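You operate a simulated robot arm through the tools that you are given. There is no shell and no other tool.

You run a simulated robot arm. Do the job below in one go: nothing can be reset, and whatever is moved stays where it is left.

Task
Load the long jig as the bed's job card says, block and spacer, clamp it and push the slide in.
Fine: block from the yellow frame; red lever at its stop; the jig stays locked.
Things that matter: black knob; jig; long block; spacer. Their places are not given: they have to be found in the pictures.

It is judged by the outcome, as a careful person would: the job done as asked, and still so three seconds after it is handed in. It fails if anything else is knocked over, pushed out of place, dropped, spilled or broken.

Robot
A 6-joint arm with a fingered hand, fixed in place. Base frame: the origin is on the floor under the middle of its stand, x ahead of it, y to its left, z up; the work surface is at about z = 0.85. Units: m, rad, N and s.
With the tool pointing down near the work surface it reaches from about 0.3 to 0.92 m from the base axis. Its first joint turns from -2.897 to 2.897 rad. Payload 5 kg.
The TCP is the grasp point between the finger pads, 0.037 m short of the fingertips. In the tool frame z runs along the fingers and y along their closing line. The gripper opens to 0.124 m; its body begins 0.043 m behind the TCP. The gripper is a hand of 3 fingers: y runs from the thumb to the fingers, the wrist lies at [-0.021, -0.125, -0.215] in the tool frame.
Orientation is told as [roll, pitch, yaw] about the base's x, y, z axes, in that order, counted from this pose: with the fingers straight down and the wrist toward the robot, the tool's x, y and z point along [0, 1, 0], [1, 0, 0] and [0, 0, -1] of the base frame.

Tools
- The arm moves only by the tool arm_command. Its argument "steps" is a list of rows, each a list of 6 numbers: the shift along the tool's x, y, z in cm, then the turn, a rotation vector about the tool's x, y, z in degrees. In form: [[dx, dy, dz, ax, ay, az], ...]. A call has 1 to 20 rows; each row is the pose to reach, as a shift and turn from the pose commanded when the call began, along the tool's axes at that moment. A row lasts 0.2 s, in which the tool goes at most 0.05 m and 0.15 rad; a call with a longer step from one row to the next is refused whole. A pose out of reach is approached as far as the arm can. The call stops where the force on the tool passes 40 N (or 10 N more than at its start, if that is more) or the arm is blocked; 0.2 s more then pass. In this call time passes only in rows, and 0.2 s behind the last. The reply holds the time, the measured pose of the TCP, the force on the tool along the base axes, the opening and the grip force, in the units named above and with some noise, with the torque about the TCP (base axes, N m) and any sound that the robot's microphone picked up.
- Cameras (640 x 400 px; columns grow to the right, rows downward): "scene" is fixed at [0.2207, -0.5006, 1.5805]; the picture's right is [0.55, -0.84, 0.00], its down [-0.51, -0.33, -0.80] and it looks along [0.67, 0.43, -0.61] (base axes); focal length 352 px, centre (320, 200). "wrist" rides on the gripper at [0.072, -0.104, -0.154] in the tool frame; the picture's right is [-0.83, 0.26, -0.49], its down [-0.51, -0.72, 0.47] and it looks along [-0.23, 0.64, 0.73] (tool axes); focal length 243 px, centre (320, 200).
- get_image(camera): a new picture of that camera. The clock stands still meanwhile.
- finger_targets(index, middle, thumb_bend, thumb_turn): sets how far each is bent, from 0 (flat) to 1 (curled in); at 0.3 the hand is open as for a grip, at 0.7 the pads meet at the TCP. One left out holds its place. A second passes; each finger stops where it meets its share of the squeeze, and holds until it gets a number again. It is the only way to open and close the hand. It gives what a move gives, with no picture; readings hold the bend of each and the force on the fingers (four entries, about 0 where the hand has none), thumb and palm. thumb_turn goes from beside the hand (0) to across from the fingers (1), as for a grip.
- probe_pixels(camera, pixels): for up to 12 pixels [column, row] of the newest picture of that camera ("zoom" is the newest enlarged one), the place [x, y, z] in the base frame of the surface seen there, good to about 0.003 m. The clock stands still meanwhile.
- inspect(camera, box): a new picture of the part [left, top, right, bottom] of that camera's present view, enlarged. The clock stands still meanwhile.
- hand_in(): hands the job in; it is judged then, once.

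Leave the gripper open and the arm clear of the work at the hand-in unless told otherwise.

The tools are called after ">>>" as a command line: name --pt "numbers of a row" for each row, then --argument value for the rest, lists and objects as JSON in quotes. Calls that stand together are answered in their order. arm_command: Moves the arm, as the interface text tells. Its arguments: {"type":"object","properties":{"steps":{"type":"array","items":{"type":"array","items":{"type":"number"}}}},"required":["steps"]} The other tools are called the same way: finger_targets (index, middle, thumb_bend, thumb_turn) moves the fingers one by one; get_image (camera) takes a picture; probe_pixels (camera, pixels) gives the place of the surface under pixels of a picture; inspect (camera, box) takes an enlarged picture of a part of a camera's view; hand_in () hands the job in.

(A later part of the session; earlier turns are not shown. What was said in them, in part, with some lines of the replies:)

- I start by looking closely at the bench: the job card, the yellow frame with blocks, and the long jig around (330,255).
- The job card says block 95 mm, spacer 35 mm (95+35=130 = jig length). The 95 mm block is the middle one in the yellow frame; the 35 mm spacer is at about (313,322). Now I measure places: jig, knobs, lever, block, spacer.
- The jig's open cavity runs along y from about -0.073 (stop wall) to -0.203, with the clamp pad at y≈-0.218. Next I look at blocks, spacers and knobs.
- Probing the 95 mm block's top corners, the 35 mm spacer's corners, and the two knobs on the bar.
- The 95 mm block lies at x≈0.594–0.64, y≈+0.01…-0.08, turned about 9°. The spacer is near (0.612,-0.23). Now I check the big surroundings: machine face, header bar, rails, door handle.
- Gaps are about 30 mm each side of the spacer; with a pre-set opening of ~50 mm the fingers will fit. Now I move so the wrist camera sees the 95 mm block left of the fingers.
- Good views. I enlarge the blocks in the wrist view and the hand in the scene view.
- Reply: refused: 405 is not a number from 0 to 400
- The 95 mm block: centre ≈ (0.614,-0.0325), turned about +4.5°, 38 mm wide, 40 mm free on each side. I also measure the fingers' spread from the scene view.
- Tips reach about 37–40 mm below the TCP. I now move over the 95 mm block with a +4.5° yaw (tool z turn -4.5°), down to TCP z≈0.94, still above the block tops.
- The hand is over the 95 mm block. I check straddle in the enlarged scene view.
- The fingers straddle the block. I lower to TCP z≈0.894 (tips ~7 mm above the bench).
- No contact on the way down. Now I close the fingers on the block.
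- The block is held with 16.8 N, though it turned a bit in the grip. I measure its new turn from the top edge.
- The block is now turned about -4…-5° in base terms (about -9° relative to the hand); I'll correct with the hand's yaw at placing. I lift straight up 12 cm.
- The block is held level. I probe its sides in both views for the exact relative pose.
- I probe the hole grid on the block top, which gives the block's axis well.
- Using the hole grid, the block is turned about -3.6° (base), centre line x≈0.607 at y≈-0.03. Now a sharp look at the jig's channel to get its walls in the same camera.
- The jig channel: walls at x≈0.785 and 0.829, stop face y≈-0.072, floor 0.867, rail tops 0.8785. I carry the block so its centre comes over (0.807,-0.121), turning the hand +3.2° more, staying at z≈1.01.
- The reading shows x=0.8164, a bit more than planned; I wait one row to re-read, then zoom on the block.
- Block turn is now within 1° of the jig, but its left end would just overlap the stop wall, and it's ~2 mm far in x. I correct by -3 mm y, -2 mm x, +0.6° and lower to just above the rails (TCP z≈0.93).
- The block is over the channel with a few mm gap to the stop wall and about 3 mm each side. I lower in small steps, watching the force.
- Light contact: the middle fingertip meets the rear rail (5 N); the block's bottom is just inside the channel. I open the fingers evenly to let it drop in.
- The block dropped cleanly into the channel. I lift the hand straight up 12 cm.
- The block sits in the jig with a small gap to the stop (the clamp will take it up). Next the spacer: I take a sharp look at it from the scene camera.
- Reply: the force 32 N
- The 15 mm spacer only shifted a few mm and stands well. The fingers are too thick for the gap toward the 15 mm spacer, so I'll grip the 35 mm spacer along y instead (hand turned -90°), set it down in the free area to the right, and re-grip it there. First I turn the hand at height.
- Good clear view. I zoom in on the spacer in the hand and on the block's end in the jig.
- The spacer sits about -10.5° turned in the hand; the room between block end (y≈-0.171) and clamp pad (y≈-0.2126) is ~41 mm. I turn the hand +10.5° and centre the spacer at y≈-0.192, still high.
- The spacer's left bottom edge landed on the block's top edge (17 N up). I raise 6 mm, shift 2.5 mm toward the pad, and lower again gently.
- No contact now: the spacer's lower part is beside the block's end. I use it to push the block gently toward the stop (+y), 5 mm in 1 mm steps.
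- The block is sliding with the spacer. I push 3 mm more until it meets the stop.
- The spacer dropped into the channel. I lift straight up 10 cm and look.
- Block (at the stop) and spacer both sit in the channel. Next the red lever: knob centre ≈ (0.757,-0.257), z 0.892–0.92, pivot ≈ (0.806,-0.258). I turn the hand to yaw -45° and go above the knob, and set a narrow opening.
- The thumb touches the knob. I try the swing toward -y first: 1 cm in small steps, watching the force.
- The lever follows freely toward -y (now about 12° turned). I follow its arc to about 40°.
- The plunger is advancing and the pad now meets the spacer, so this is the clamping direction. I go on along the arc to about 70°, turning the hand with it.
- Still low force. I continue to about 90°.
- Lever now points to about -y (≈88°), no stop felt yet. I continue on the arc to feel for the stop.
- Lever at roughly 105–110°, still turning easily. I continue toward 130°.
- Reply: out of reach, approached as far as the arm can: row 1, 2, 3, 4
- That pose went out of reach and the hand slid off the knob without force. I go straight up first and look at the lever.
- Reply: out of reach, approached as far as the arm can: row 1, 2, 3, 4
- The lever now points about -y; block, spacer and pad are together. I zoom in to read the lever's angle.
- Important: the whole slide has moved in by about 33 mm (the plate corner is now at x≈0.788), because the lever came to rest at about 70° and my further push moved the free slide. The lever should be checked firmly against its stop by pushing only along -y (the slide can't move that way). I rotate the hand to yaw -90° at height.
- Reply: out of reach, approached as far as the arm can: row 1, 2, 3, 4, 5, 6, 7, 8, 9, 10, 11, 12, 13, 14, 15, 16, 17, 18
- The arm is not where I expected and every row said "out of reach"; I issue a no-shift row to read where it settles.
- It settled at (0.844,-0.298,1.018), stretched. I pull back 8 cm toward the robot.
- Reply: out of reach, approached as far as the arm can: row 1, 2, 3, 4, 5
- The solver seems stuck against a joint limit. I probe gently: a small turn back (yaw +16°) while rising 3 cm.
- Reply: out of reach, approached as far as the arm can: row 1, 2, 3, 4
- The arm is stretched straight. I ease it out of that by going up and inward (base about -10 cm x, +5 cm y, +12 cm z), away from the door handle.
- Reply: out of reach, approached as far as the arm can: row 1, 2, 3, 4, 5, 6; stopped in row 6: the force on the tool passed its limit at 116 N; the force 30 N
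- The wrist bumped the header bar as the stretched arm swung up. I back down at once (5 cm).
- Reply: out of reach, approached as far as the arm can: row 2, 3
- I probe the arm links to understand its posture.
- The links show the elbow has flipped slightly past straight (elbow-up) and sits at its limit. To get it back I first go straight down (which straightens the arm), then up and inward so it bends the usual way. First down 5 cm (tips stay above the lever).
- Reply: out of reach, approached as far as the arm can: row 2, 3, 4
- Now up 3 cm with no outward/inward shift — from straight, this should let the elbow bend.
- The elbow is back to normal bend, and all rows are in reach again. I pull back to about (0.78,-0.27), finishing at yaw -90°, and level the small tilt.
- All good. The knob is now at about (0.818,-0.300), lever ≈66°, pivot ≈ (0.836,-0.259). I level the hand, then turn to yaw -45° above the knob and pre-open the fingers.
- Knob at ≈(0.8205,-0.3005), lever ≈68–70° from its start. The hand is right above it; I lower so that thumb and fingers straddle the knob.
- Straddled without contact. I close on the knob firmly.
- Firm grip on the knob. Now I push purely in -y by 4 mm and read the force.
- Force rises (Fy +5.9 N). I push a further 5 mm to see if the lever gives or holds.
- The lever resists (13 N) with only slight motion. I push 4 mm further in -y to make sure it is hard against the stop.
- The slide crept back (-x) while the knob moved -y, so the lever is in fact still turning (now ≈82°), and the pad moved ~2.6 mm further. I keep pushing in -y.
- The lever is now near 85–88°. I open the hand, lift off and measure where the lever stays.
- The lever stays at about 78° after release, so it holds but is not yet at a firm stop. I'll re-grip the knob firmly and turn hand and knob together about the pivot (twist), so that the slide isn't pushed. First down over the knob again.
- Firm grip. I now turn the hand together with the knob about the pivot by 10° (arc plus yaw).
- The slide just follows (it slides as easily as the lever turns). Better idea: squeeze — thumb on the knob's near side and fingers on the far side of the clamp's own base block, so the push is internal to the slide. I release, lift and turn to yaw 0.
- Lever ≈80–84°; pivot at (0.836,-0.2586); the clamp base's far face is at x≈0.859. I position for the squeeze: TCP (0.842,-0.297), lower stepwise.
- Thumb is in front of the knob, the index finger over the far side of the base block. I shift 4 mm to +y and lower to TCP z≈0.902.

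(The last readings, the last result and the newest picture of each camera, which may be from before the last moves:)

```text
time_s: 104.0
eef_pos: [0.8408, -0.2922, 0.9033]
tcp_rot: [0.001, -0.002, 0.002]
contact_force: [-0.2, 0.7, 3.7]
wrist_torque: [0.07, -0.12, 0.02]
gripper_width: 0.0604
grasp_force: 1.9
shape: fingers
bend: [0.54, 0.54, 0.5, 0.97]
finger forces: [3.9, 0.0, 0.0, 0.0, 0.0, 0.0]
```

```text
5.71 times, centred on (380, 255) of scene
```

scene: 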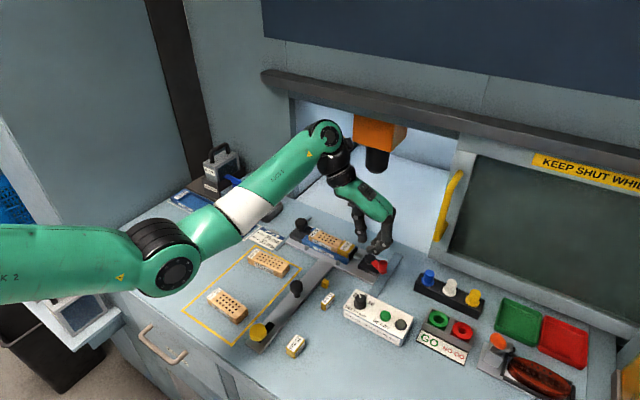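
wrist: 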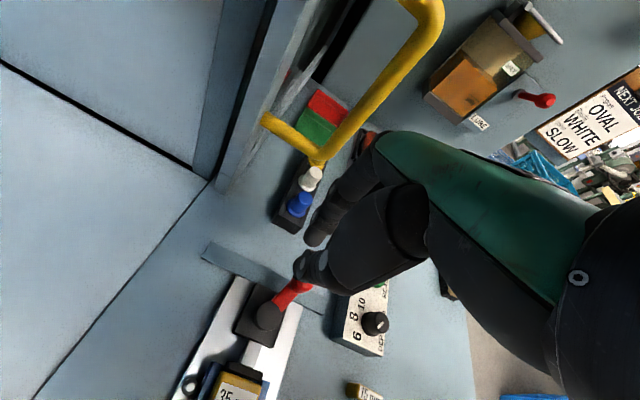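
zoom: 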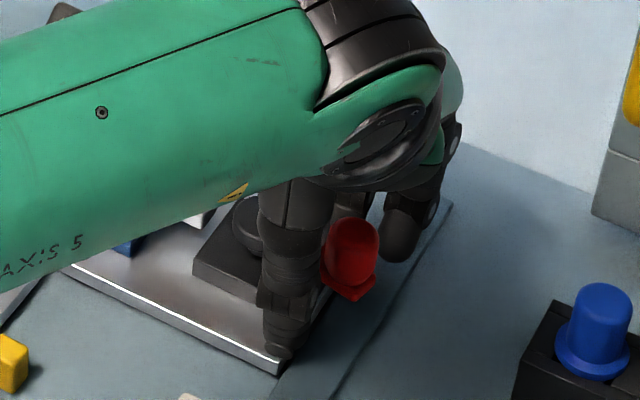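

The index tip lightly touches the plate. I raise 2 mm and squeeze: thumb against the lever/knob, fingers against the base block's far face.

>>> arm_command --pt "0 0 -0.2 0 0 0"

>>> finger_targets --index 0.68 --middle 0.6 --thumb_bend 0.7

>>> inspect --camera "wrist" --box '[180, 140, 400, 340]'

>>> inspect --camera "scene" --box '[340, 220, 420, 290]'

```text
time_s: 104.4
eef_pos: [0.8411, -0.293, 0.9037]
tcp_rot: [0.002, 0.0, 0.001]
contact_force: [0.0, -0.1, -0.7]
wrist_torque: [0.01, 0.0, -0.01]
gripper_width: 0.061
grasp_force: 0.0
shape: fingers
bend: [0.54, 0.54, 0.5, 0.97]
finger forces: [0.1, 0.0, 0.1, 0.0, 0.0, 0.0]
```

```text
time_s: 105.4
eef_pos: [0.8403, -0.2922, 0.9035]
tcp_rot: [0.003, 0.001, 0.001]
contact_force: [-1.5, -0.7, -2.8]
wrist_torque: [-0.07, 0.02, -0.04]
gripper_width: 0.0477
grasp_force: 12.4
shape: fingers
bend: [0.58, 0.6, 0.58, 0.97]
finger forces: [11.7, 0.1, 0.0, 0.0, 12.7, 0.0]
```

```text
2.00 times, centred on (290, 240) of wrist
```

zoom: 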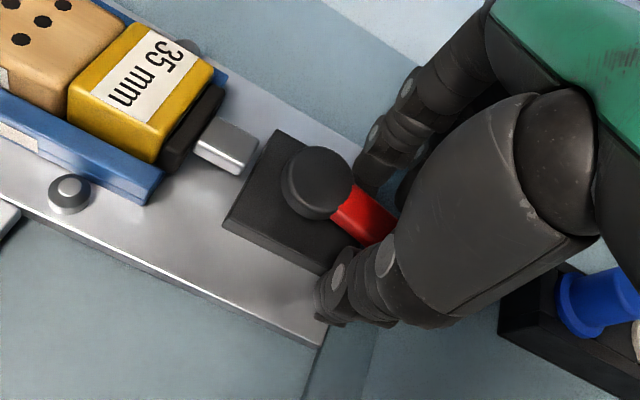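

```text
5.71 times, centred on (380, 255) of scene
```

zoom: 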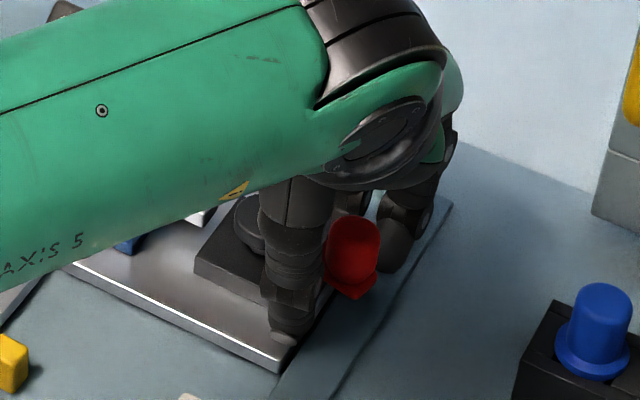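

The squeeze caught the base block on both sides (47 mm). That is useful: holding the block, I draw the slide back out about 2.8 cm so the lever is easier to reach.

>>> arm_command --pt "0 -0.4 0 0 0 0" --pt "0 -0.9 0 0 0 0" --pt "0 -1.4 0 0 0 0" --pt "0 -1.9 0 0 0 0" --pt "0 -2.4 0 0 0 0" --pt "0 -2.7 0 0 0 0"

>>> inspect --camera "scene" --box '[320, 220, 420, 300]'

>>> inspect --camera "wrist" --box '[120, 140, 400, 340]'

```text
time_s: 106.8
eef_pos: [0.8144, -0.2925, 0.9045]
tcp_rot: [0.002, -0.001, 0.001]
contact_force: [-1.1, -2.1, -2.7]
wrist_torque: [-0.04, 0.01, -0.03]
gripper_width: 0.0476
grasp_force: 11.9
shape: fingers
bend: [0.57, 0.6, 0.59, 0.97]
finger forces: [11.8, 0.0, 0.1, 0.0, 12.6, 0.1]
```

```text
5.00 times, centred on (370, 260) of scene
```

zoom: 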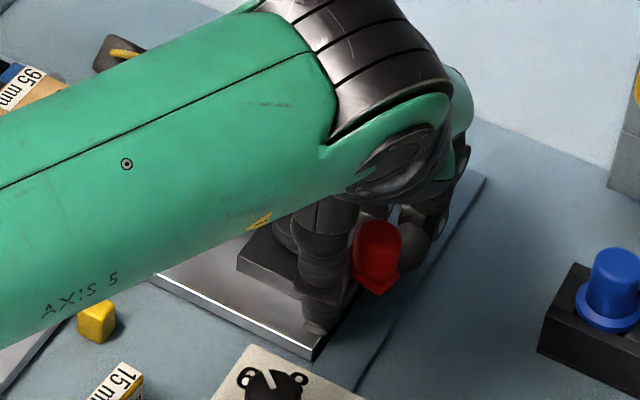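

```text
2.00 times, centred on (260, 240) of wrist
```

zoom: 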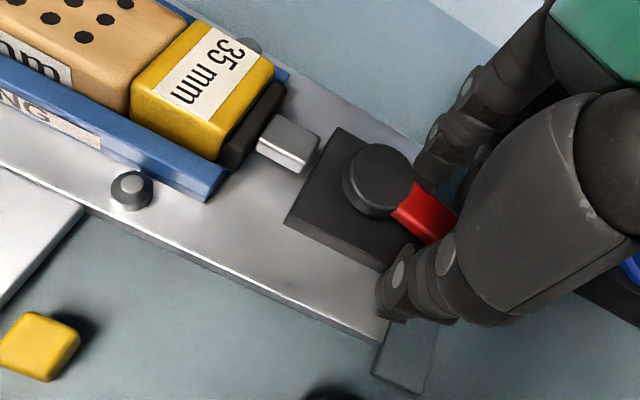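

The slide came back nearly to its start (+3 mm). I release, lift, turn to yaw +15° so the thumb meets the knob (right of the base block) while the index finger still meets the block's far face.

>>> finger_targets --index 0.54 --middle 0.54 --thumb_bend 0.48

>>> arm_command --pt "0 0 -2 0 0 0" --pt "0 0 -4.5 0 0 0" --pt "-0.35 0.18 -6 0 0 -7" --pt "-0.7 0.36 -6 0 0 -15" --pt "-0.7 0.36 -6 0 0 -15"

>>> inspect --camera "wrist" --box '[160, 140, 400, 340]'

>>> inspect --camera "scene" --box '[320, 220, 420, 300]'

```text
time_s: 107.8
eef_pos: [0.8138, -0.2927, 0.9041]
tcp_rot: [0.001, -0.001, 0.002]
contact_force: [0.2, -0.3, 0.4]
wrist_torque: [-0.02, -0.03, 0.02]
gripper_width: 0.0641
grasp_force: 0.1
shape: fingers
bend: [0.54, 0.54, 0.48, 0.97]
finger forces: [0.1, 0.0, 0.1, 0.1, 0.0, 0.0]
```

```text
time_s: 109.0
eef_pos: [0.8176, -0.3, 0.9655]
tcp_rot: [0.002, -0.003, 0.262]
contact_force: [-0.1, 0.1, -0.2]
wrist_torque: [0.02, 0.0, 0.0]
gripper_width: 0.0638
grasp_force: 0.2
shape: fingers
bend: [0.54, 0.54, 0.48, 0.97]
finger forces: [0.0, 0.0, 0.0, 0.1, 0.1, 0.0]
```

```text
2.00 times, centred on (280, 240) of wrist
```

zoom: 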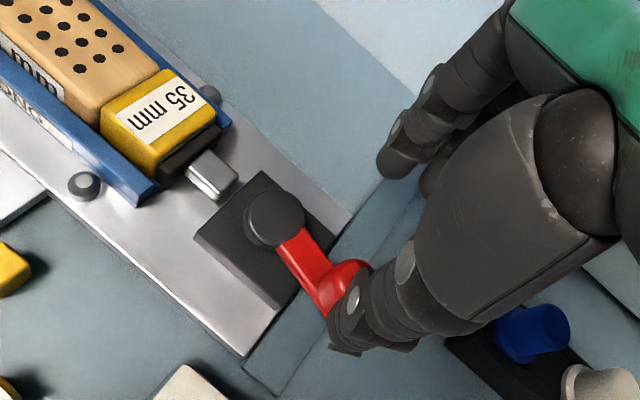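

```text
5.00 times, centred on (370, 260) of scene
```

zoom: 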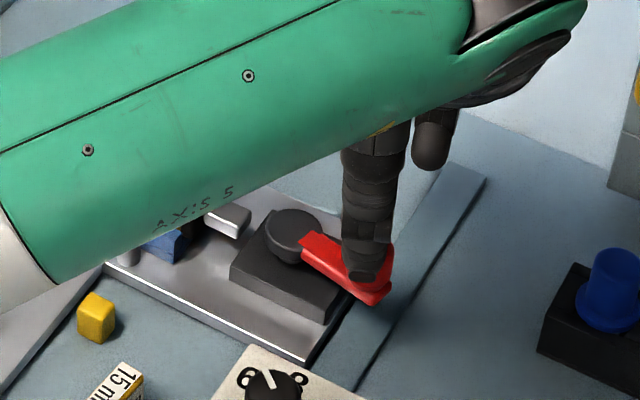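

Slide is at home again (pivot (0.806,-0.258)). I lower to z≈0.9045.

>>> arm_command --pt "0 -0.15 1 0 0 0" --pt "0 -0.15 2.5 0 0 0" --pt "0 -0.15 4 0 0 0" --pt "0 -0.15 5.2 0 0 0" --pt "0 -0.15 6 0 0 0"

>>> inspect --camera "wrist" --box '[160, 140, 400, 340]'

>>> inspect --camera "scene" --box '[330, 230, 410, 300]'

```text
time_s: 110.2
eef_pos: [0.8169, -0.2991, 0.9044]
tcp_rot: [0.001, -0.003, 0.264]
contact_force: [-0.4, -0.7, -0.9]
wrist_torque: [0.0, 0.0, 0.04]
gripper_width: 0.0642
grasp_force: 0.0
shape: fingers
bend: [0.54, 0.54, 0.48, 0.97]
finger forces: [0.0, 0.1, 0.0, 0.1, 0.2, 0.0]
```

```text
2.00 times, centred on (280, 240) of wrist
```

zoom: 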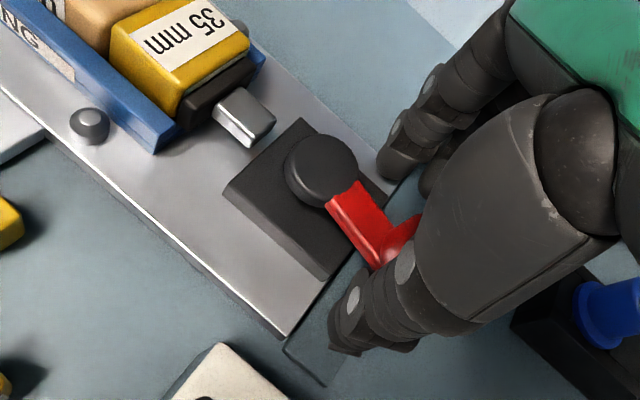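

```text
5.71 times, centred on (370, 265) of scene
```

zoom: 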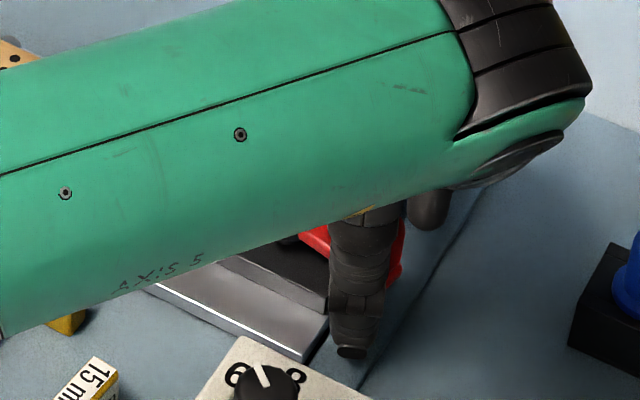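

Thumb is in front of the knob, index behind the block. I squeeze with thumb and index only (middle stays open).

>>> finger_targets --index 0.7 --thumb_bend 0.75

>>> inspect --camera "wrist" --box '[160, 140, 400, 340]'

>>> inspect --camera "scene" --box '[330, 230, 410, 300]'

```text
time_s: 111.2
eef_pos: [0.816, -0.2996, 0.9036]
tcp_rot: [0.003, 0.001, 0.261]
contact_force: [-5.0, -12.7, -7.9]
wrist_torque: [-0.05, -0.61, -0.03]
gripper_width: 0.0405
grasp_force: 17.2
shape: fingers
bend: [0.58, 0.54, 0.65, 0.98]
finger forces: [14.9, 0.1, 0.0, 0.1, 20.0, 0.0]
```

```text
2.00 times, centred on (280, 240) of wrist
```

zoom: 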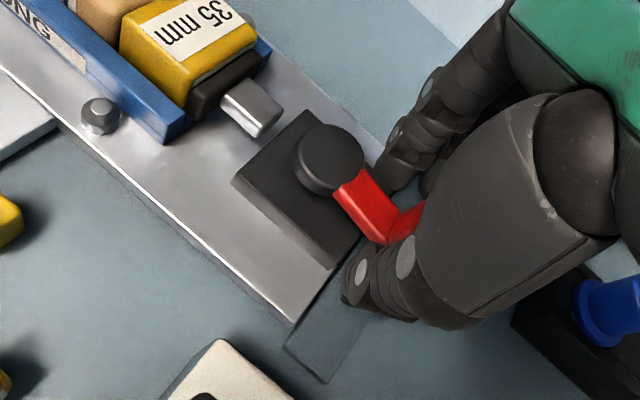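

```text
5.71 times, centred on (370, 265) of scene
```

zoom: 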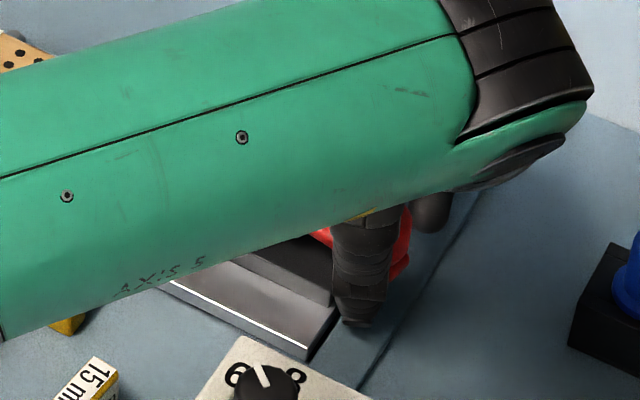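

With 15–20 N of squeeze the lever does not turn any further (still ≈80°): it is at its stop. I release and lift away to verify.

>>> finger_targets --index 0.54 --middle 0.54 --thumb_bend 0.46

>>> arm_command --pt "0 0 -2 0 0 0" --pt "0 0 -5 0 0 0" --pt "0 -1 -8 0 0 2" --pt "0 -3 -11 0 0 8" --pt "0 -6 -12 0 0 15" --pt "0 -10 -13 0 0 15" --pt "0 -13 -13 0 0 15"

>>> inspect --camera "scene" --box '[280, 210, 400, 300]'

>>> get_image --camera "wrist"

```text
time_s: 112.2
eef_pos: [0.8155, -0.2989, 0.9044]
tcp_rot: [0.002, -0.005, 0.262]
contact_force: [0.3, -0.1, -0.4]
wrist_torque: [0.01, -0.01, 0.02]
gripper_width: 0.0668
grasp_force: 0.1
shape: fingers
bend: [0.54, 0.54, 0.46, 0.98]
finger forces: [0.0, 0.0, 0.1, 0.1, 0.0, 0.1]
```

```text
time_s: 113.8
eef_pos: [0.6895, -0.3337, 1.036]
tcp_rot: [0.001, 0.001, 0.001]
contact_force: [1.0, 0.2, 0.1]
wrist_torque: [0.01, -0.03, 0.0]
gripper_width: 0.0671
grasp_force: 0.0
shape: fingers
bend: [0.54, 0.54, 0.46, 0.98]
finger forces: [0.1, 0.1, 0.0, 0.1, 0.0, 0.1]
```

```text
4.44 times, centred on (340, 255) of scene
```

zoom: 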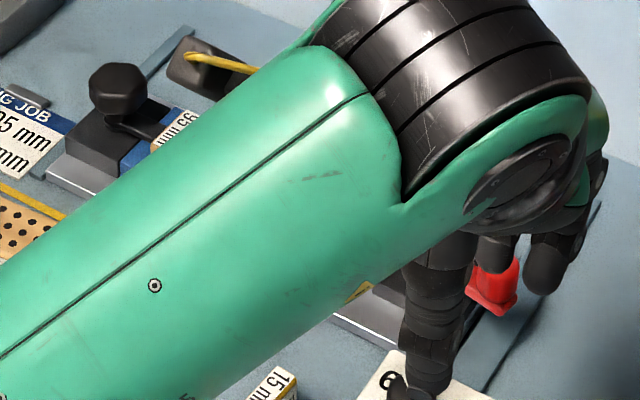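

```text
taken
```

wrist: 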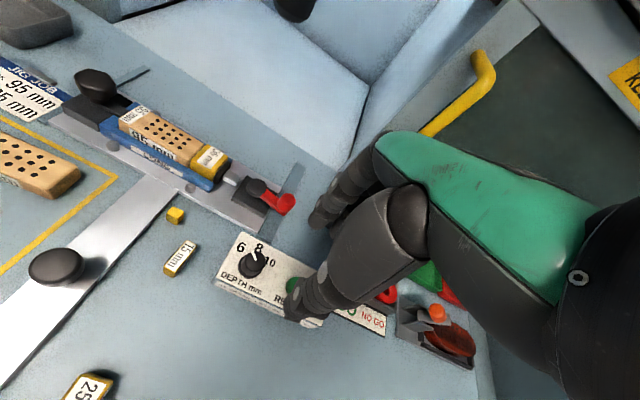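

Good overview. I enlarge the jig and lever in the wrist view.

>>> inspect --camera "wrist" --box '[60, 60, 310, 240]'

>>> inspect --camera "wrist" --box '[180, 140, 310, 240]'

```text
2.22 times, centred on (185, 150) of wrist
```

zoom: 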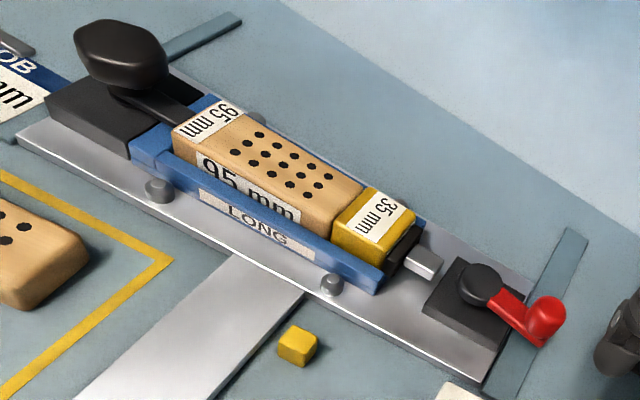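

```text
4.00 times, centred on (245, 190) of wrist
```

zoom: 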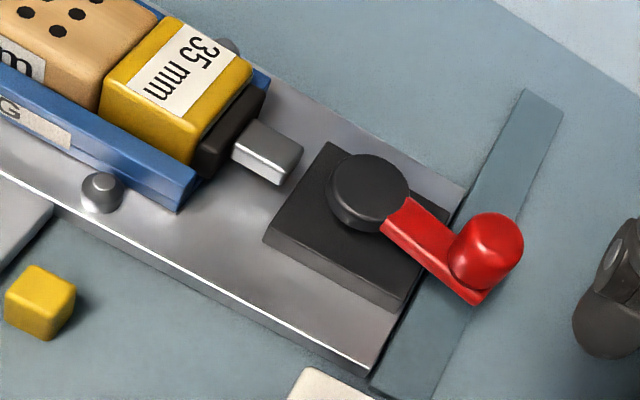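

Block against the stop, spacer and pad tight behind it. To be certain about the lever's stop, I repeat the squeeze with the thumb placed clear of the base block (5 mm more to -y), and compare the lever before and after from this same viewpoint (knob top now at zoom pixel ≈(490,240)).

>>> arm_command --pt "0.7 3 0 0 0 -3" --pt "1.5 6.5 0 0 0 -8" --pt "2.3 10 0 0 0 -12" --pt "2.92 12.55 0 0 0 -15" --pt "2.92 12.55 3 0 0 -15" --pt "2.92 12.55 6 0 0 -15" --pt "2.92 12.55 9 0 0 -15" --pt "2.92 12.55 11.5 0 0 -15" --pt "2.92 12.55 13.1 0 0 -15"

>>> inspect --camera "wrist" --box '[160, 140, 400, 340]'

```text
time_s: 115.8
eef_pos: [0.8184, -0.3047, 0.9041]
tcp_rot: [0.001, -0.001, 0.263]
contact_force: [0.5, -0.2, 1.7]
wrist_torque: [-0.04, 0.02, 0.0]
gripper_width: 0.0674
grasp_force: 0.0
shape: fingers
bend: [0.54, 0.54, 0.46, 0.98]
finger forces: [0.1, 0.1, 0.1, 0.1, 0.0, 0.0]
```

```text
2.00 times, centred on (280, 240) of wrist
```

zoom: 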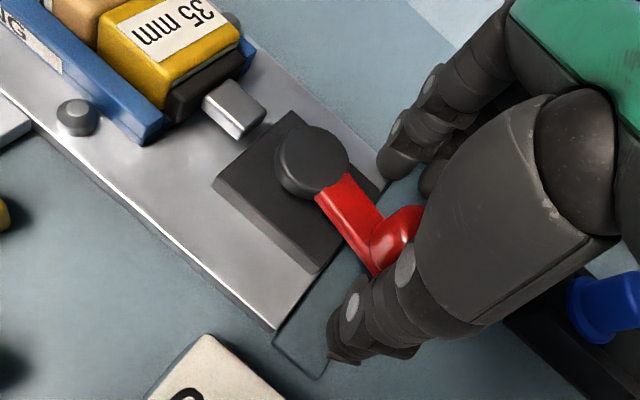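

The thumb is now clearly in front of the knob and clear of the base block. I squeeze with thumb and index.

>>> finger_targets --index 0.7 --thumb_bend 0.75

>>> inspect --camera "wrist" --box '[160, 140, 400, 340]'

```text
time_s: 116.8
eef_pos: [0.8173, -0.3043, 0.9028]
tcp_rot: [0.002, 0.0, 0.264]
contact_force: [-4.8, -11.8, -9.2]
wrist_torque: [-0.07, -0.57, 0.0]
gripper_width: 0.0419
grasp_force: 18.5
shape: fingers
bend: [0.59, 0.54, 0.63, 0.98]
finger forces: [14.9, 0.1, 0.0, 0.1, 21.4, 0.0]
```

```text
2.00 times, centred on (280, 240) of wrist
```

zoom: 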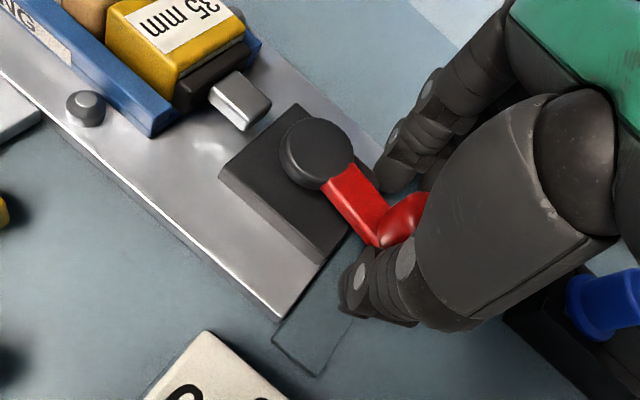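

The lever turned a few degrees more under this squeeze and then held. I release the thumb and squeeze once more to see whether it moves again.

>>> finger_targets --index 0.54 --thumb_bend 0.46

>>> inspect --camera "wrist" --box '[160, 140, 400, 340]'

```text
time_s: 117.8
eef_pos: [0.8182, -0.3043, 0.9041]
tcp_rot: [0.003, -0.002, 0.264]
contact_force: [0.3, 1.2, 0.1]
wrist_torque: [0.04, -0.02, 0.0]
gripper_width: 0.0671
grasp_force: 0.1
shape: fingers
bend: [0.54, 0.54, 0.46, 0.98]
finger forces: [0.0, 0.0, 0.0, 0.0, 0.0, 0.0]
```

```text
2.00 times, centred on (280, 240) of wrist
```

zoom: 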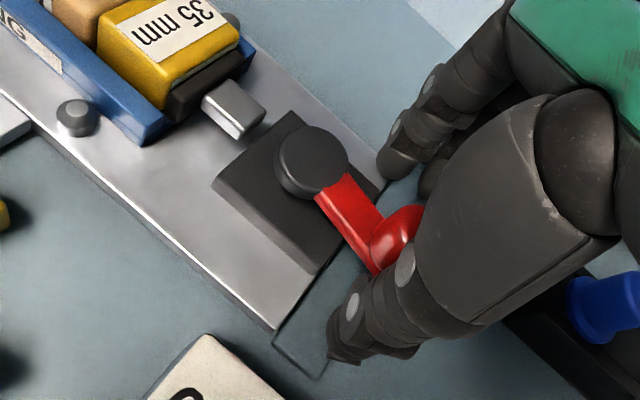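

After release the lever returned to exactly the same position, so it rests on its stop and only flexed. Now the slide. I lift off and go back above the bench near the black handle knob on the slide's bar.

>>> arm_command --pt "0 0 -2 0 0 0" --pt "0 0 -5 0 0 0" --pt "0.5 -1 -8 0 0 0" --pt "2 -3.5 -11 0 0 3" --pt "4 -7 -12.5 0 0 6" --pt "6 -10.3 -12.5 0 0 9" --pt "8 -13.7 -12.5 0 0 12" --pt "9.6 -16.5 -12.5 0 0 15" --pt "10.34 -17.73 -12.5 0 0 15" --pt "10.34 -17.73 -12.5 0 0 15"

>>> get_image --camera "scene"

>>> get_image --camera "wrist"

```text
time_s: 120.0
eef_pos: [0.6192, -0.252, 1.0286]
tcp_rot: [0.002, -0.002, 0.001]
contact_force: [0.1, -0.9, 0.8]
wrist_torque: [0.01, -0.01, 0.01]
gripper_width: 0.0669
grasp_force: 0.0
shape: fingers
bend: [0.54, 0.54, 0.46, 0.98]
finger forces: [0.0, 0.0, 0.0, 0.2, 0.0, 0.0]
```

```text
taken
```

scene: 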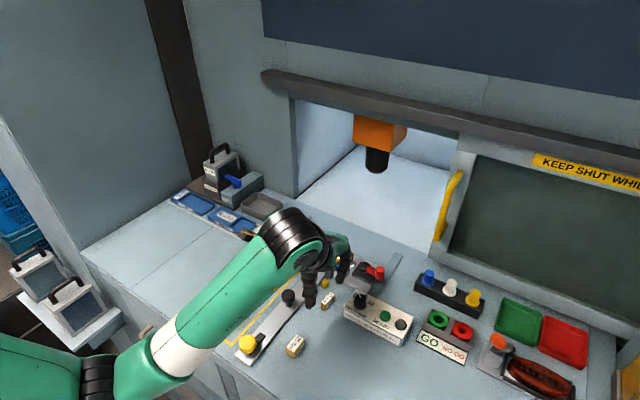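

```text
taken
```

wrist: 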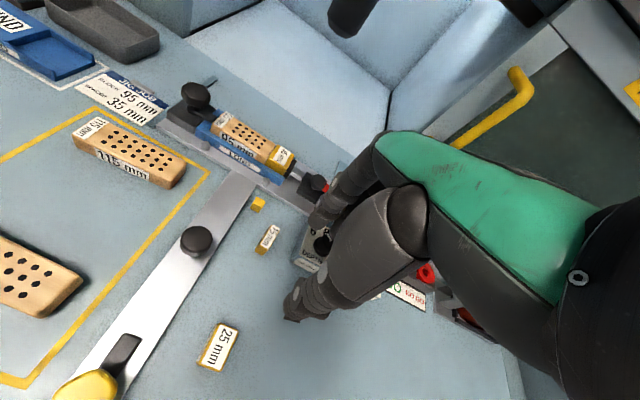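

I look closely at the black handle knob and the yellow knob on the bar, and the lever.

>>> inspect --camera "wrist" --box '[40, 180, 260, 400]'

>>> inspect --camera "scene" --box '[225, 275, 325, 365]'

>>> probe_pixels --camera "zoom" --pixels '[[400, 95], [395, 125], [430, 110], [160, 310], [220, 300], [235, 285], [140, 365], [180, 390], [260, 250], [330, 180], [60, 340], [300, 250]]'

```text
1.82 times, centred on (150, 290) of wrist
```

zoom: 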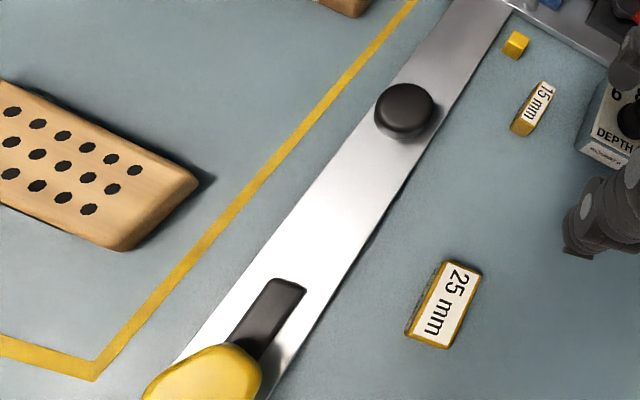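

```text
4.44 times, centred on (275, 320) of scene
```

zoom: 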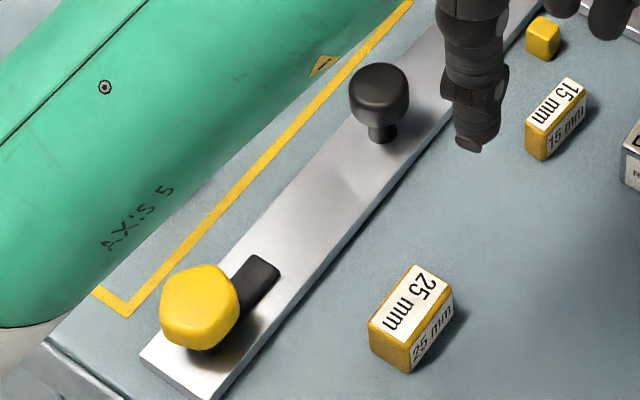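

```text
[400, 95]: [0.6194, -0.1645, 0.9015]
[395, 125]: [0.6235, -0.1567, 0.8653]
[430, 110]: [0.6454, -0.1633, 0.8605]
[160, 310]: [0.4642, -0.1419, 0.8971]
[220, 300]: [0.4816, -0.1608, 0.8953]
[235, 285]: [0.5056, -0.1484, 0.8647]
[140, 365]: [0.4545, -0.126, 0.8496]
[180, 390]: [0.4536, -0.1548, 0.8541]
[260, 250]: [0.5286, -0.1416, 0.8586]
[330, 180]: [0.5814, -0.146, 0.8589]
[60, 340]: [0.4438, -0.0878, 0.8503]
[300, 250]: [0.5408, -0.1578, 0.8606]
```

The black handle knob: centre (0.619,-0.1525), radius ~15 mm, head z 0.88–0.904. I go above it and lower to grip it.

>>> arm_command --pt "2 0.1 0 0 0 0" --pt "5 0.3 0 0 0 0" --pt "8 0.45 0 0 0 0" --pt "10 0.53 0.5 0 0 0" --pt "10 0.53 3.5 0 0 0" --pt "10 0.53 6.5 0 0 0" --pt "10 0.53 8 0 0 0" --pt "10 0.53 8 0 0 0"

>>> inspect --camera "scene" --box '[240, 230, 340, 330]'

>>> inspect --camera "wrist" --box '[200, 140, 400, 340]'

```text
time_s: 121.8
eef_pos: [0.6238, -0.1497, 0.9483]
tcp_rot: [0.002, -0.003, 0.002]
contact_force: [0.6, 0.4, -0.9]
wrist_torque: [-0.01, 0.02, -0.04]
gripper_width: 0.0672
grasp_force: 0.0
shape: fingers
bend: [0.54, 0.54, 0.46, 0.98]
finger forces: [0.0, 0.0, 0.0, 0.2, 0.0, 0.0]
```

```text
4.00 times, centred on (290, 280) of scene
```

zoom: 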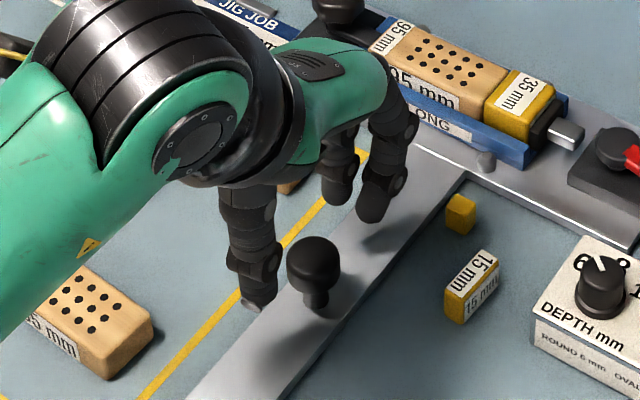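

```text
2.00 times, centred on (300, 240) of wrist
```

zoom: 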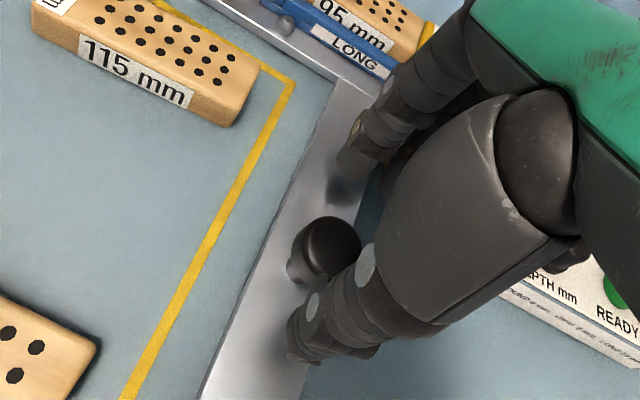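

The knob lies between thumb and fingers. I lower 3.6 cm and close on it.

>>> arm_command --pt "0 0 1 0 0 0" --pt "0 0 2 0 0 0" --pt "0 0 3 0 0 0" --pt "0 0 3.6 0 0 0"

>>> finger_targets --index 0.7 --middle 0.7 --thumb_bend 0.7

>>> inspect --camera "scene" --box '[240, 230, 340, 330]'

>>> inspect --camera "wrist" --box '[200, 140, 400, 340]'

```text
time_s: 122.8
eef_pos: [0.6228, -0.1512, 0.9106]
tcp_rot: [0.002, -0.002, 0.001]
contact_force: [1.2, -0.1, -0.4]
wrist_torque: [0.0, -0.03, 0.02]
gripper_width: 0.067
grasp_force: 0.2
shape: fingers
bend: [0.54, 0.54, 0.46, 0.98]
finger forces: [0.1, 0.1, 0.0, 0.0, 0.0, 0.1]
```

```text
time_s: 123.8
eef_pos: [0.6234, -0.1522, 0.9106]
tcp_rot: [0.002, 0.001, 0.003]
contact_force: [-1.5, -1.1, -4.2]
wrist_torque: [-0.01, 0.03, 0.03]
gripper_width: 0.0269
grasp_force: 7.7
shape: fingers
bend: [0.65, 0.69, 0.63, 0.97]
finger forces: [5.7, 2.0, 0.0, 0.0, 9.5, 0.1]
```

```text
4.00 times, centred on (290, 280) of scene
```

zoom: 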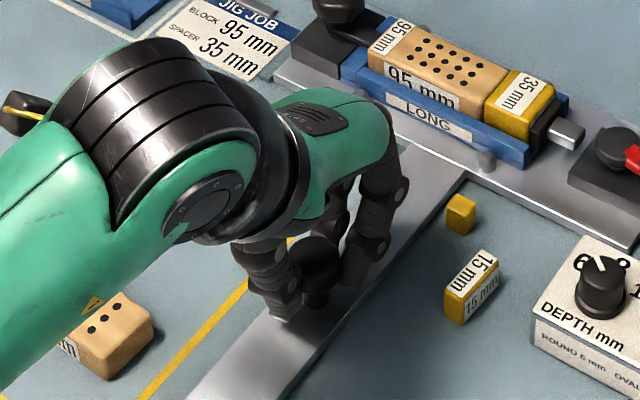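

```text
2.00 times, centred on (300, 240) of wrist
```

zoom: 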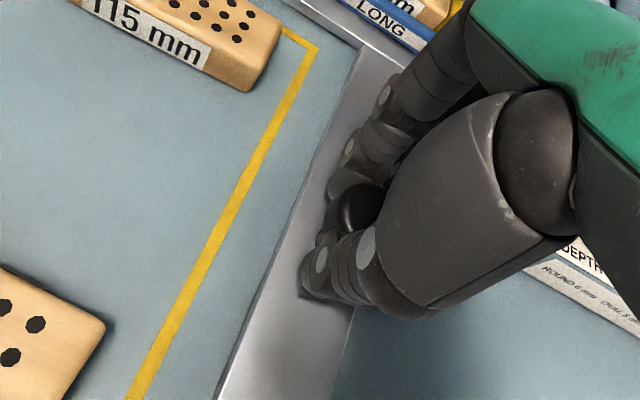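

I hold the knob. Now I push the slide in (+x), first 10 cm.

>>> arm_command --pt "0 0.7 0 0 0 0" --pt "0 2 0 0 0 0" --pt "0 3.5 0 0 0 0" --pt "0 5 0 0 0 0" --pt "0 6.5 0 0 0 0" --pt "0 8 0 0 0 0" --pt "0 9.3 0 0 0 0" --pt "0 10 0 0 0 0"

>>> get_image --camera "scene"

```text
time_s: 125.6
eef_pos: [0.7253, -0.1489, 0.9127]
tcp_rot: [0.002, 0.0, -0.001]
contact_force: [0.0, -9.3, -13.4]
wrist_torque: [-0.24, -0.06, 0.03]
gripper_width: 0.0269
grasp_force: 9.9
shape: fingers
bend: [0.65, 0.68, 0.63, 0.98]
finger forces: [5.7, 5.0, 0.1, 0.1, 8.6, 0.0]
```

```text
taken
```

scene: 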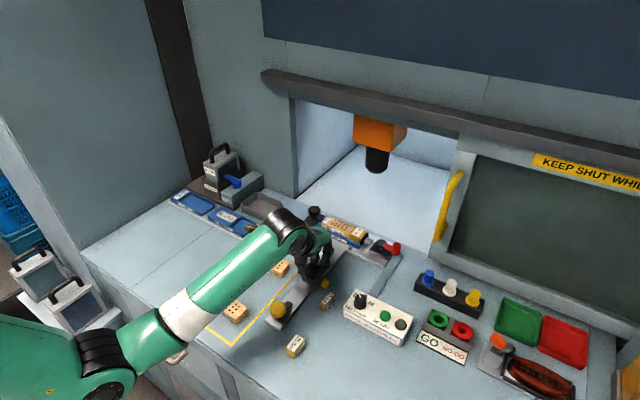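

The slide follows well. I continue pushing another 6 cm, watching for the end stop.

>>> arm_command --pt "-0.1 0.8 0.05 0 0 0" --pt "-0.1 2 0.1 0 0 0" --pt "-0.1 3.3 0.1 0 0 0" --pt "-0.1 4.6 0.1 0 0 0" --pt "-0.1 6 0.1 0 0 0"

>>> get_image --camera "scene"

>>> inspect --camera "scene" --box '[260, 170, 440, 330]'

```text
time_s: 126.8
eef_pos: [0.7837, -0.1499, 0.9123]
tcp_rot: [0.002, 0.001, 0.002]
contact_force: [0.5, -0.6, -10.5]
wrist_torque: [-0.1, -0.05, 0.11]
gripper_width: 0.0268
grasp_force: 9.2
shape: fingers
bend: [0.65, 0.68, 0.63, 0.98]
finger forces: [7.0, 3.5, 0.0, 0.0, 8.2, 0.0]
```

```text
taken
```

scene: 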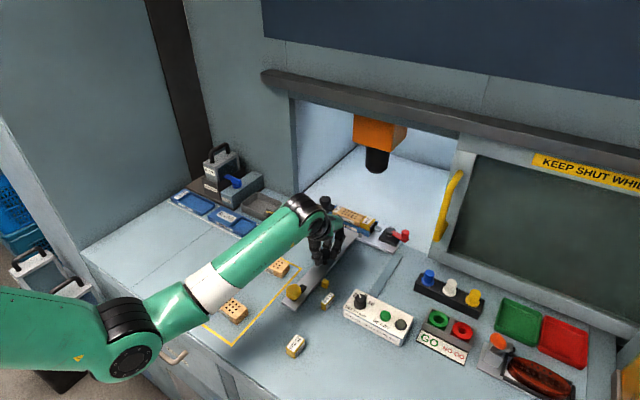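

```text
2.50 times, centred on (350, 250) of scene
```

zoom: 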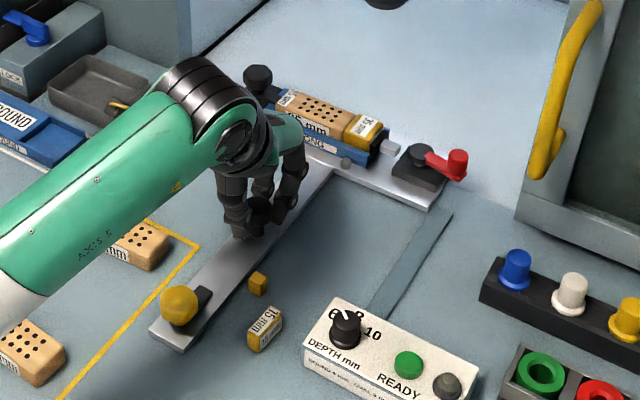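

Still free. I continue 4 cm more.

>>> arm_command --pt "0 0.7 0 0 0 0" --pt "0 1.6 0.05 0 0 0" --pt "0 2.6 0.1 0 0 0" --pt "0 3.5 0.1 0 0 0" --pt "0 4 0.1 0 0 0"

>>> get_image --camera "scene"

```text
time_s: 128.0
eef_pos: [0.8243, -0.1495, 0.9121]
tcp_rot: [0.002, 0.0, 0.004]
contact_force: [0.4, -1.1, -1.9]
wrist_torque: [-0.05, 0.0, 0.04]
gripper_width: 0.0266
grasp_force: 8.4
shape: fingers
bend: [0.65, 0.68, 0.64, 0.97]
finger forces: [6.0, 2.7, 0.0, 0.0, 8.5, 0.0]
```

```text
taken
```

scene: 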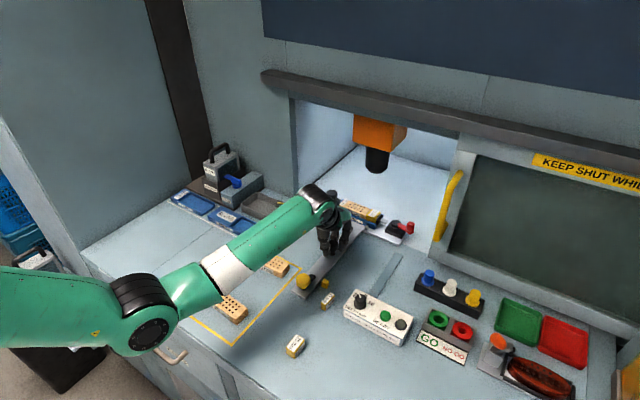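

No stop yet. I go on in smaller amounts, 4 cm.

>>> arm_command --pt "0 0.6 0 0 0 0" --pt "0 1.4 0 0 0 0" --pt "0 2.2 0 0 0 0" --pt "0 3 0 0 0 0" --pt "0 3.6 0 0 0 0" --pt "0 4 0 0 0 0"

>>> inspect --camera "scene" --box '[260, 130, 460, 300]'

```text
time_s: 129.4
eef_pos: [0.8629, -0.1508, 0.9105]
tcp_rot: [0.001, -0.002, 0.003]
contact_force: [-0.6, 2.7, 2.4]
wrist_torque: [0.09, 0.06, 0.09]
gripper_width: 0.0257
grasp_force: 8.7
shape: fingers
bend: [0.65, 0.69, 0.65, 0.97]
finger forces: [6.9, 1.6, 0.0, 0.0, 8.0, 0.1]
```

```text
2.35 times, centred on (360, 215) of scene
```

zoom: 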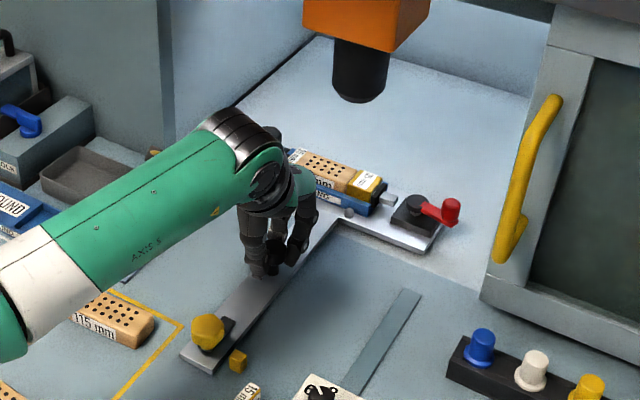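

Slide is in by ~24 cm, the jig about below the spindle. I continue carefully to find the end stop.

>>> arm_command --pt "0 0.4 0 0 0 0" --pt "0 0.9 0 0 0 0" --pt "0 1.4 0 0 0 0" --pt "0 2 0 0 0 0"

>>> inspect --camera "scene" --box '[260, 130, 460, 300]'

```text
time_s: 130.4
eef_pos: [0.8836, -0.1501, 0.9103]
tcp_rot: [0.003, 0.001, 0.002]
contact_force: [-1.3, 2.2, -1.7]
wrist_torque: [0.06, 0.01, 0.03]
gripper_width: 0.0257
grasp_force: 8.5
shape: fingers
bend: [0.64, 0.69, 0.65, 0.97]
finger forces: [6.5, 2.0, 0.1, 0.0, 8.8, 0.0]
```

```text
2.35 times, centred on (360, 215) of scene
```

zoom: 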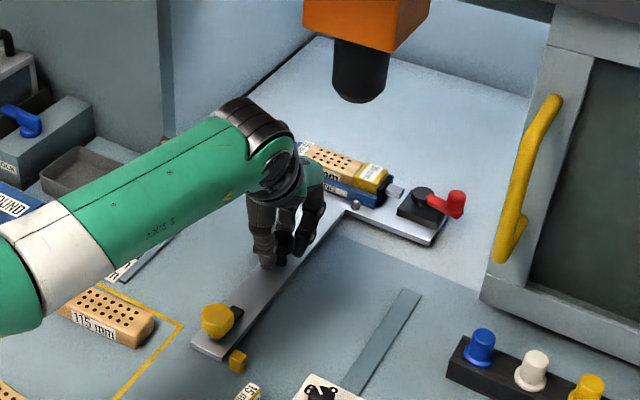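

Still moving freely. I push 1.5 cm more (the arm still has reserve).

>>> arm_command --pt "0 0.4 0 0 0 0" --pt "0 0.8 0 0 0 0" --pt "0 1.2 0 0 0 0" --pt "0 1.5 0 0 0 0"

>>> get_image --camera "scene"

```text
time_s: 131.4
eef_pos: [0.8965, -0.151, 0.9115]
tcp_rot: [0.003, -0.001, 0.001]
contact_force: [-24.4, 0.9, 8.4]
wrist_torque: [0.07, 0.81, 0.12]
gripper_width: 0.0328
grasp_force: 11.7
shape: fingers
bend: [0.7, 0.7, 0.59, 0.96]
finger forces: [0.0, 0.1, 0.1, 0.0, 22.8, 0.0]
```

```text
taken
```

scene: 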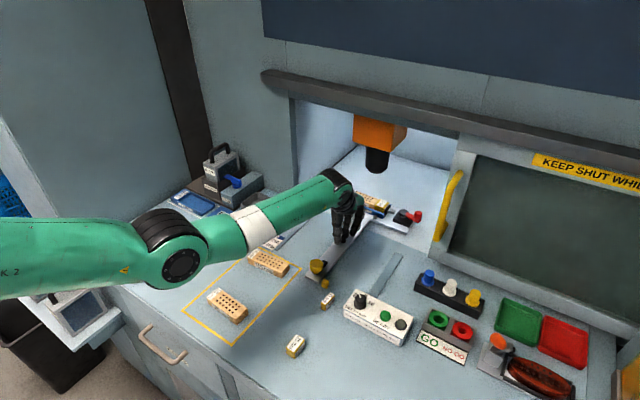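

The force jumped to -24 N in x: the slide is at its end stop. I open the hand, lift 5 cm and withdraw.

>>> finger_targets --index 0.54 --middle 0.54 --thumb_bend 0.46

>>> arm_command --pt "0 -0.5 -1 0 0 0" --pt "0 -0.5 -3 0 0 0" --pt "0 -0.5 -5.5 0 0 0" --pt "0 -2 -6.5 0 0 0" --pt "0 -5 -7 0 0 0" --pt "0 -9 -8 0 0 0" --pt "0 -13 -10 0 0 0" --pt "0 -17 -12 0 0 0"

>>> get_image --camera "scene"

>>> get_image --camera "wrist"

```text
time_s: 132.4
eef_pos: [0.8983, -0.1502, 0.9106]
tcp_rot: [0.002, -0.002, 0.002]
contact_force: [0.7, -0.1, 0.0]
wrist_torque: [0.01, 0.0, 0.01]
gripper_width: 0.0671
grasp_force: 0.0
shape: fingers
bend: [0.54, 0.54, 0.46, 0.97]
finger forces: [0.0, 0.0, 0.0, 0.0, 0.1, 0.1]
```

```text
time_s: 134.2
eef_pos: [0.7281, -0.1525, 1.0298]
tcp_rot: [0.002, -0.001, 0.001]
contact_force: [0.1, 0.2, 0.1]
wrist_torque: [-0.04, 0.01, 0.02]
gripper_width: 0.0676
grasp_force: 0.1
shape: fingers
bend: [0.54, 0.54, 0.46, 0.97]
finger forces: [0.0, 0.0, 0.0, 0.1, 0.0, 0.1]
```

```text
taken
```

scene: 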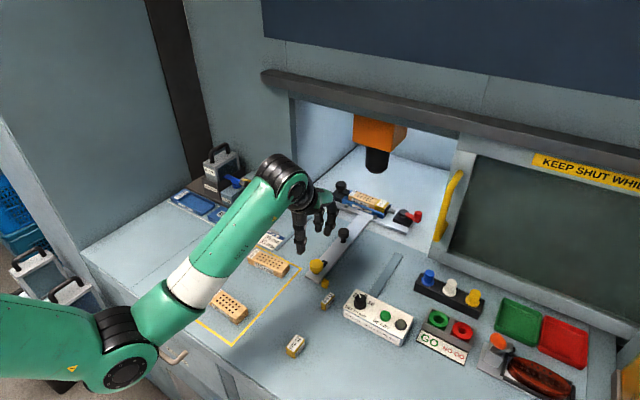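

```text
taken
```

wrist: 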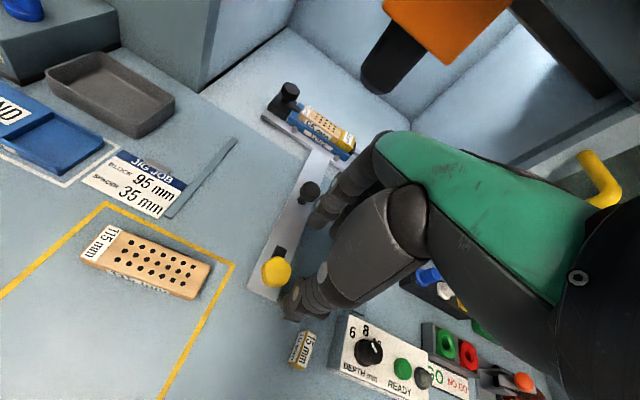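

The slide is in. I check the jig, block, spacer and lever closely, then the rest of the bench.

>>> inspect --camera "scene" --box '[325, 170, 435, 245]'

>>> inspect --camera "scene" --box '[200, 230, 350, 365]'

>>> inspect --camera "scene" --box '[330, 240, 600, 400]'

```text
5.33 times, centred on (380, 208) of scene
```

zoom: 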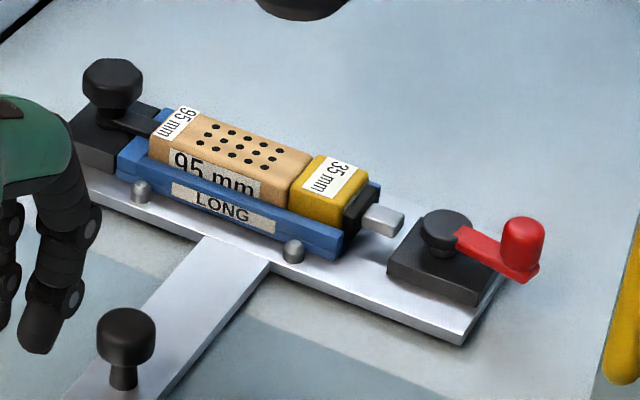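

```text
2.96 times, centred on (275, 298) of scene
```

zoom: 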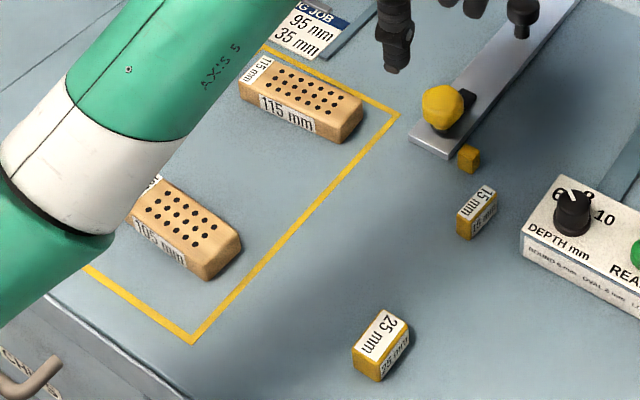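

```text
2.37 times, centred on (465, 320) of scene
```

zoom: 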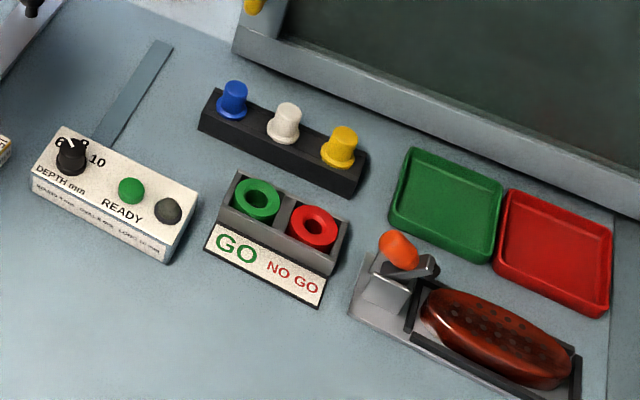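

Everything sits right: 95 mm block and 35 mm spacer clamped in the LONG jig, jig lock tab over the jig, lever turned (~81°), slide at its end. The other blocks and tools are standing in place. I retract the arm up and back, and open the hand fully.

>>> arm_command --pt "1 -1 -2 0 0 0" --pt "3 -3 -4 0 0 0" --pt "5.5 -5 -6 0 0 0" --pt "8 -7 -8 0 0 0" --pt "10.5 -9 -10 0 0 0" --pt "13 -11 -12 0 0 0" --pt "15 -12 -14 0 0 0"

>>> finger_targets --index 0.3 --middle 0.3 --thumb_bend 0.3

>>> get_image --camera "scene"

>>> inspect --camera "scene" --box '[325, 170, 435, 245]'

>>> get_image --camera "wrist"

```text
time_s: 135.8
eef_pos: [0.624, -0.0005, 1.1488]
tcp_rot: [0.002, -0.004, 0.003]
contact_force: [-0.1, 0.4, 0.3]
wrist_torque: [-0.03, -0.01, 0.0]
gripper_width: 0.0674
grasp_force: 0.1
shape: fingers
bend: [0.54, 0.54, 0.46, 0.97]
finger forces: [0.0, 0.0, 0.0, 0.0, 0.1, 0.0]
out of reach, approached as far as the arm can: row 7
```

```text
time_s: 136.8
eef_pos: [0.6227, -0.0018, 1.149]
tcp_rot: [0.001, -0.006, 0.001]
contact_force: [0.5, -0.1, 0.4]
wrist_torque: [-0.01, 0.02, 0.0]
gripper_width: 0.1284
grasp_force: 0.1
shape: fingers
bend: [0.3, 0.3, 0.3, 0.97]
finger forces: [0.1, 0.0, 0.0, 0.0, 0.0, 0.0]
```

```text
taken
```

scene: 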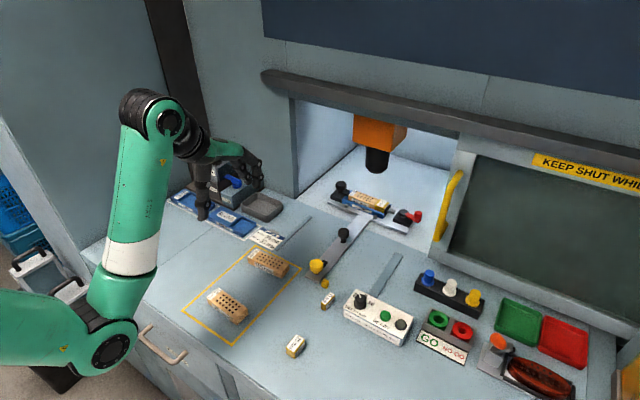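

```text
5.33 times, centred on (380, 208) of scene
```

zoom: 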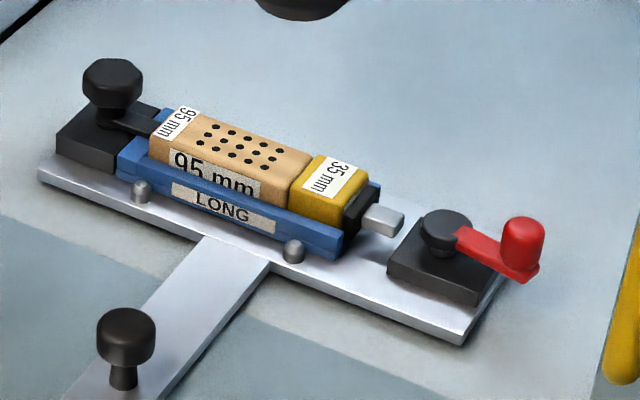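

```text
taken
```

wrist: 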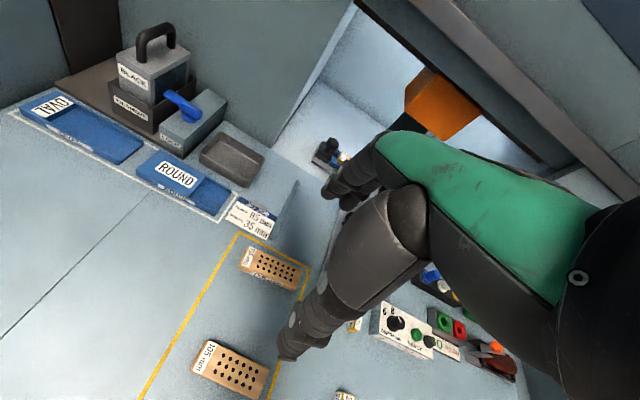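

Final check: slide in, block and spacer clamped, lever at its stop, jig lock unchanged, hand open and clear. I hand in.

>>> hand_in

```text
The job is handed in.
```

I loaded the long jig as the job card says, clamped it, pushed the slide in, and handed the job in. I don't have the verdict.

- **Loading:** The 95 mm block from the yellow frame sits against the jig's stop, with the 35 mm spacer tight behind it.
- **Clamp:** The red lever has turned about 81° from its start. It flexed a few degrees under a hard squeeze and sprang back to the same place, so I take that as its stop. The stop itself isn't visible, so this rests on feel and measured angles.
- **Slide:** I pushed it in about 26 cm by the black knob, until the force jumped to about 24 N. I take that as its end stop.
- **Jig lock:** The lock tab is still over the jig.

Three things went wrong along the way:

- **15 mm spacer:** A finger pressed on it during the first grasp and shifted it about 4 mm. It is still standing. I did not nudge it back.
- **Machine header bar:** The wrist bumped it once, with the force reading 116 N at the stop. I saw no damage.
- **Slide:** Turning the lever moved the slide in about 3 cm before the clamp was finished. I drew it back to its start, finished clamping, and then pushed it in.

The arm is withdrawn and clear of the jig, with the hand open.
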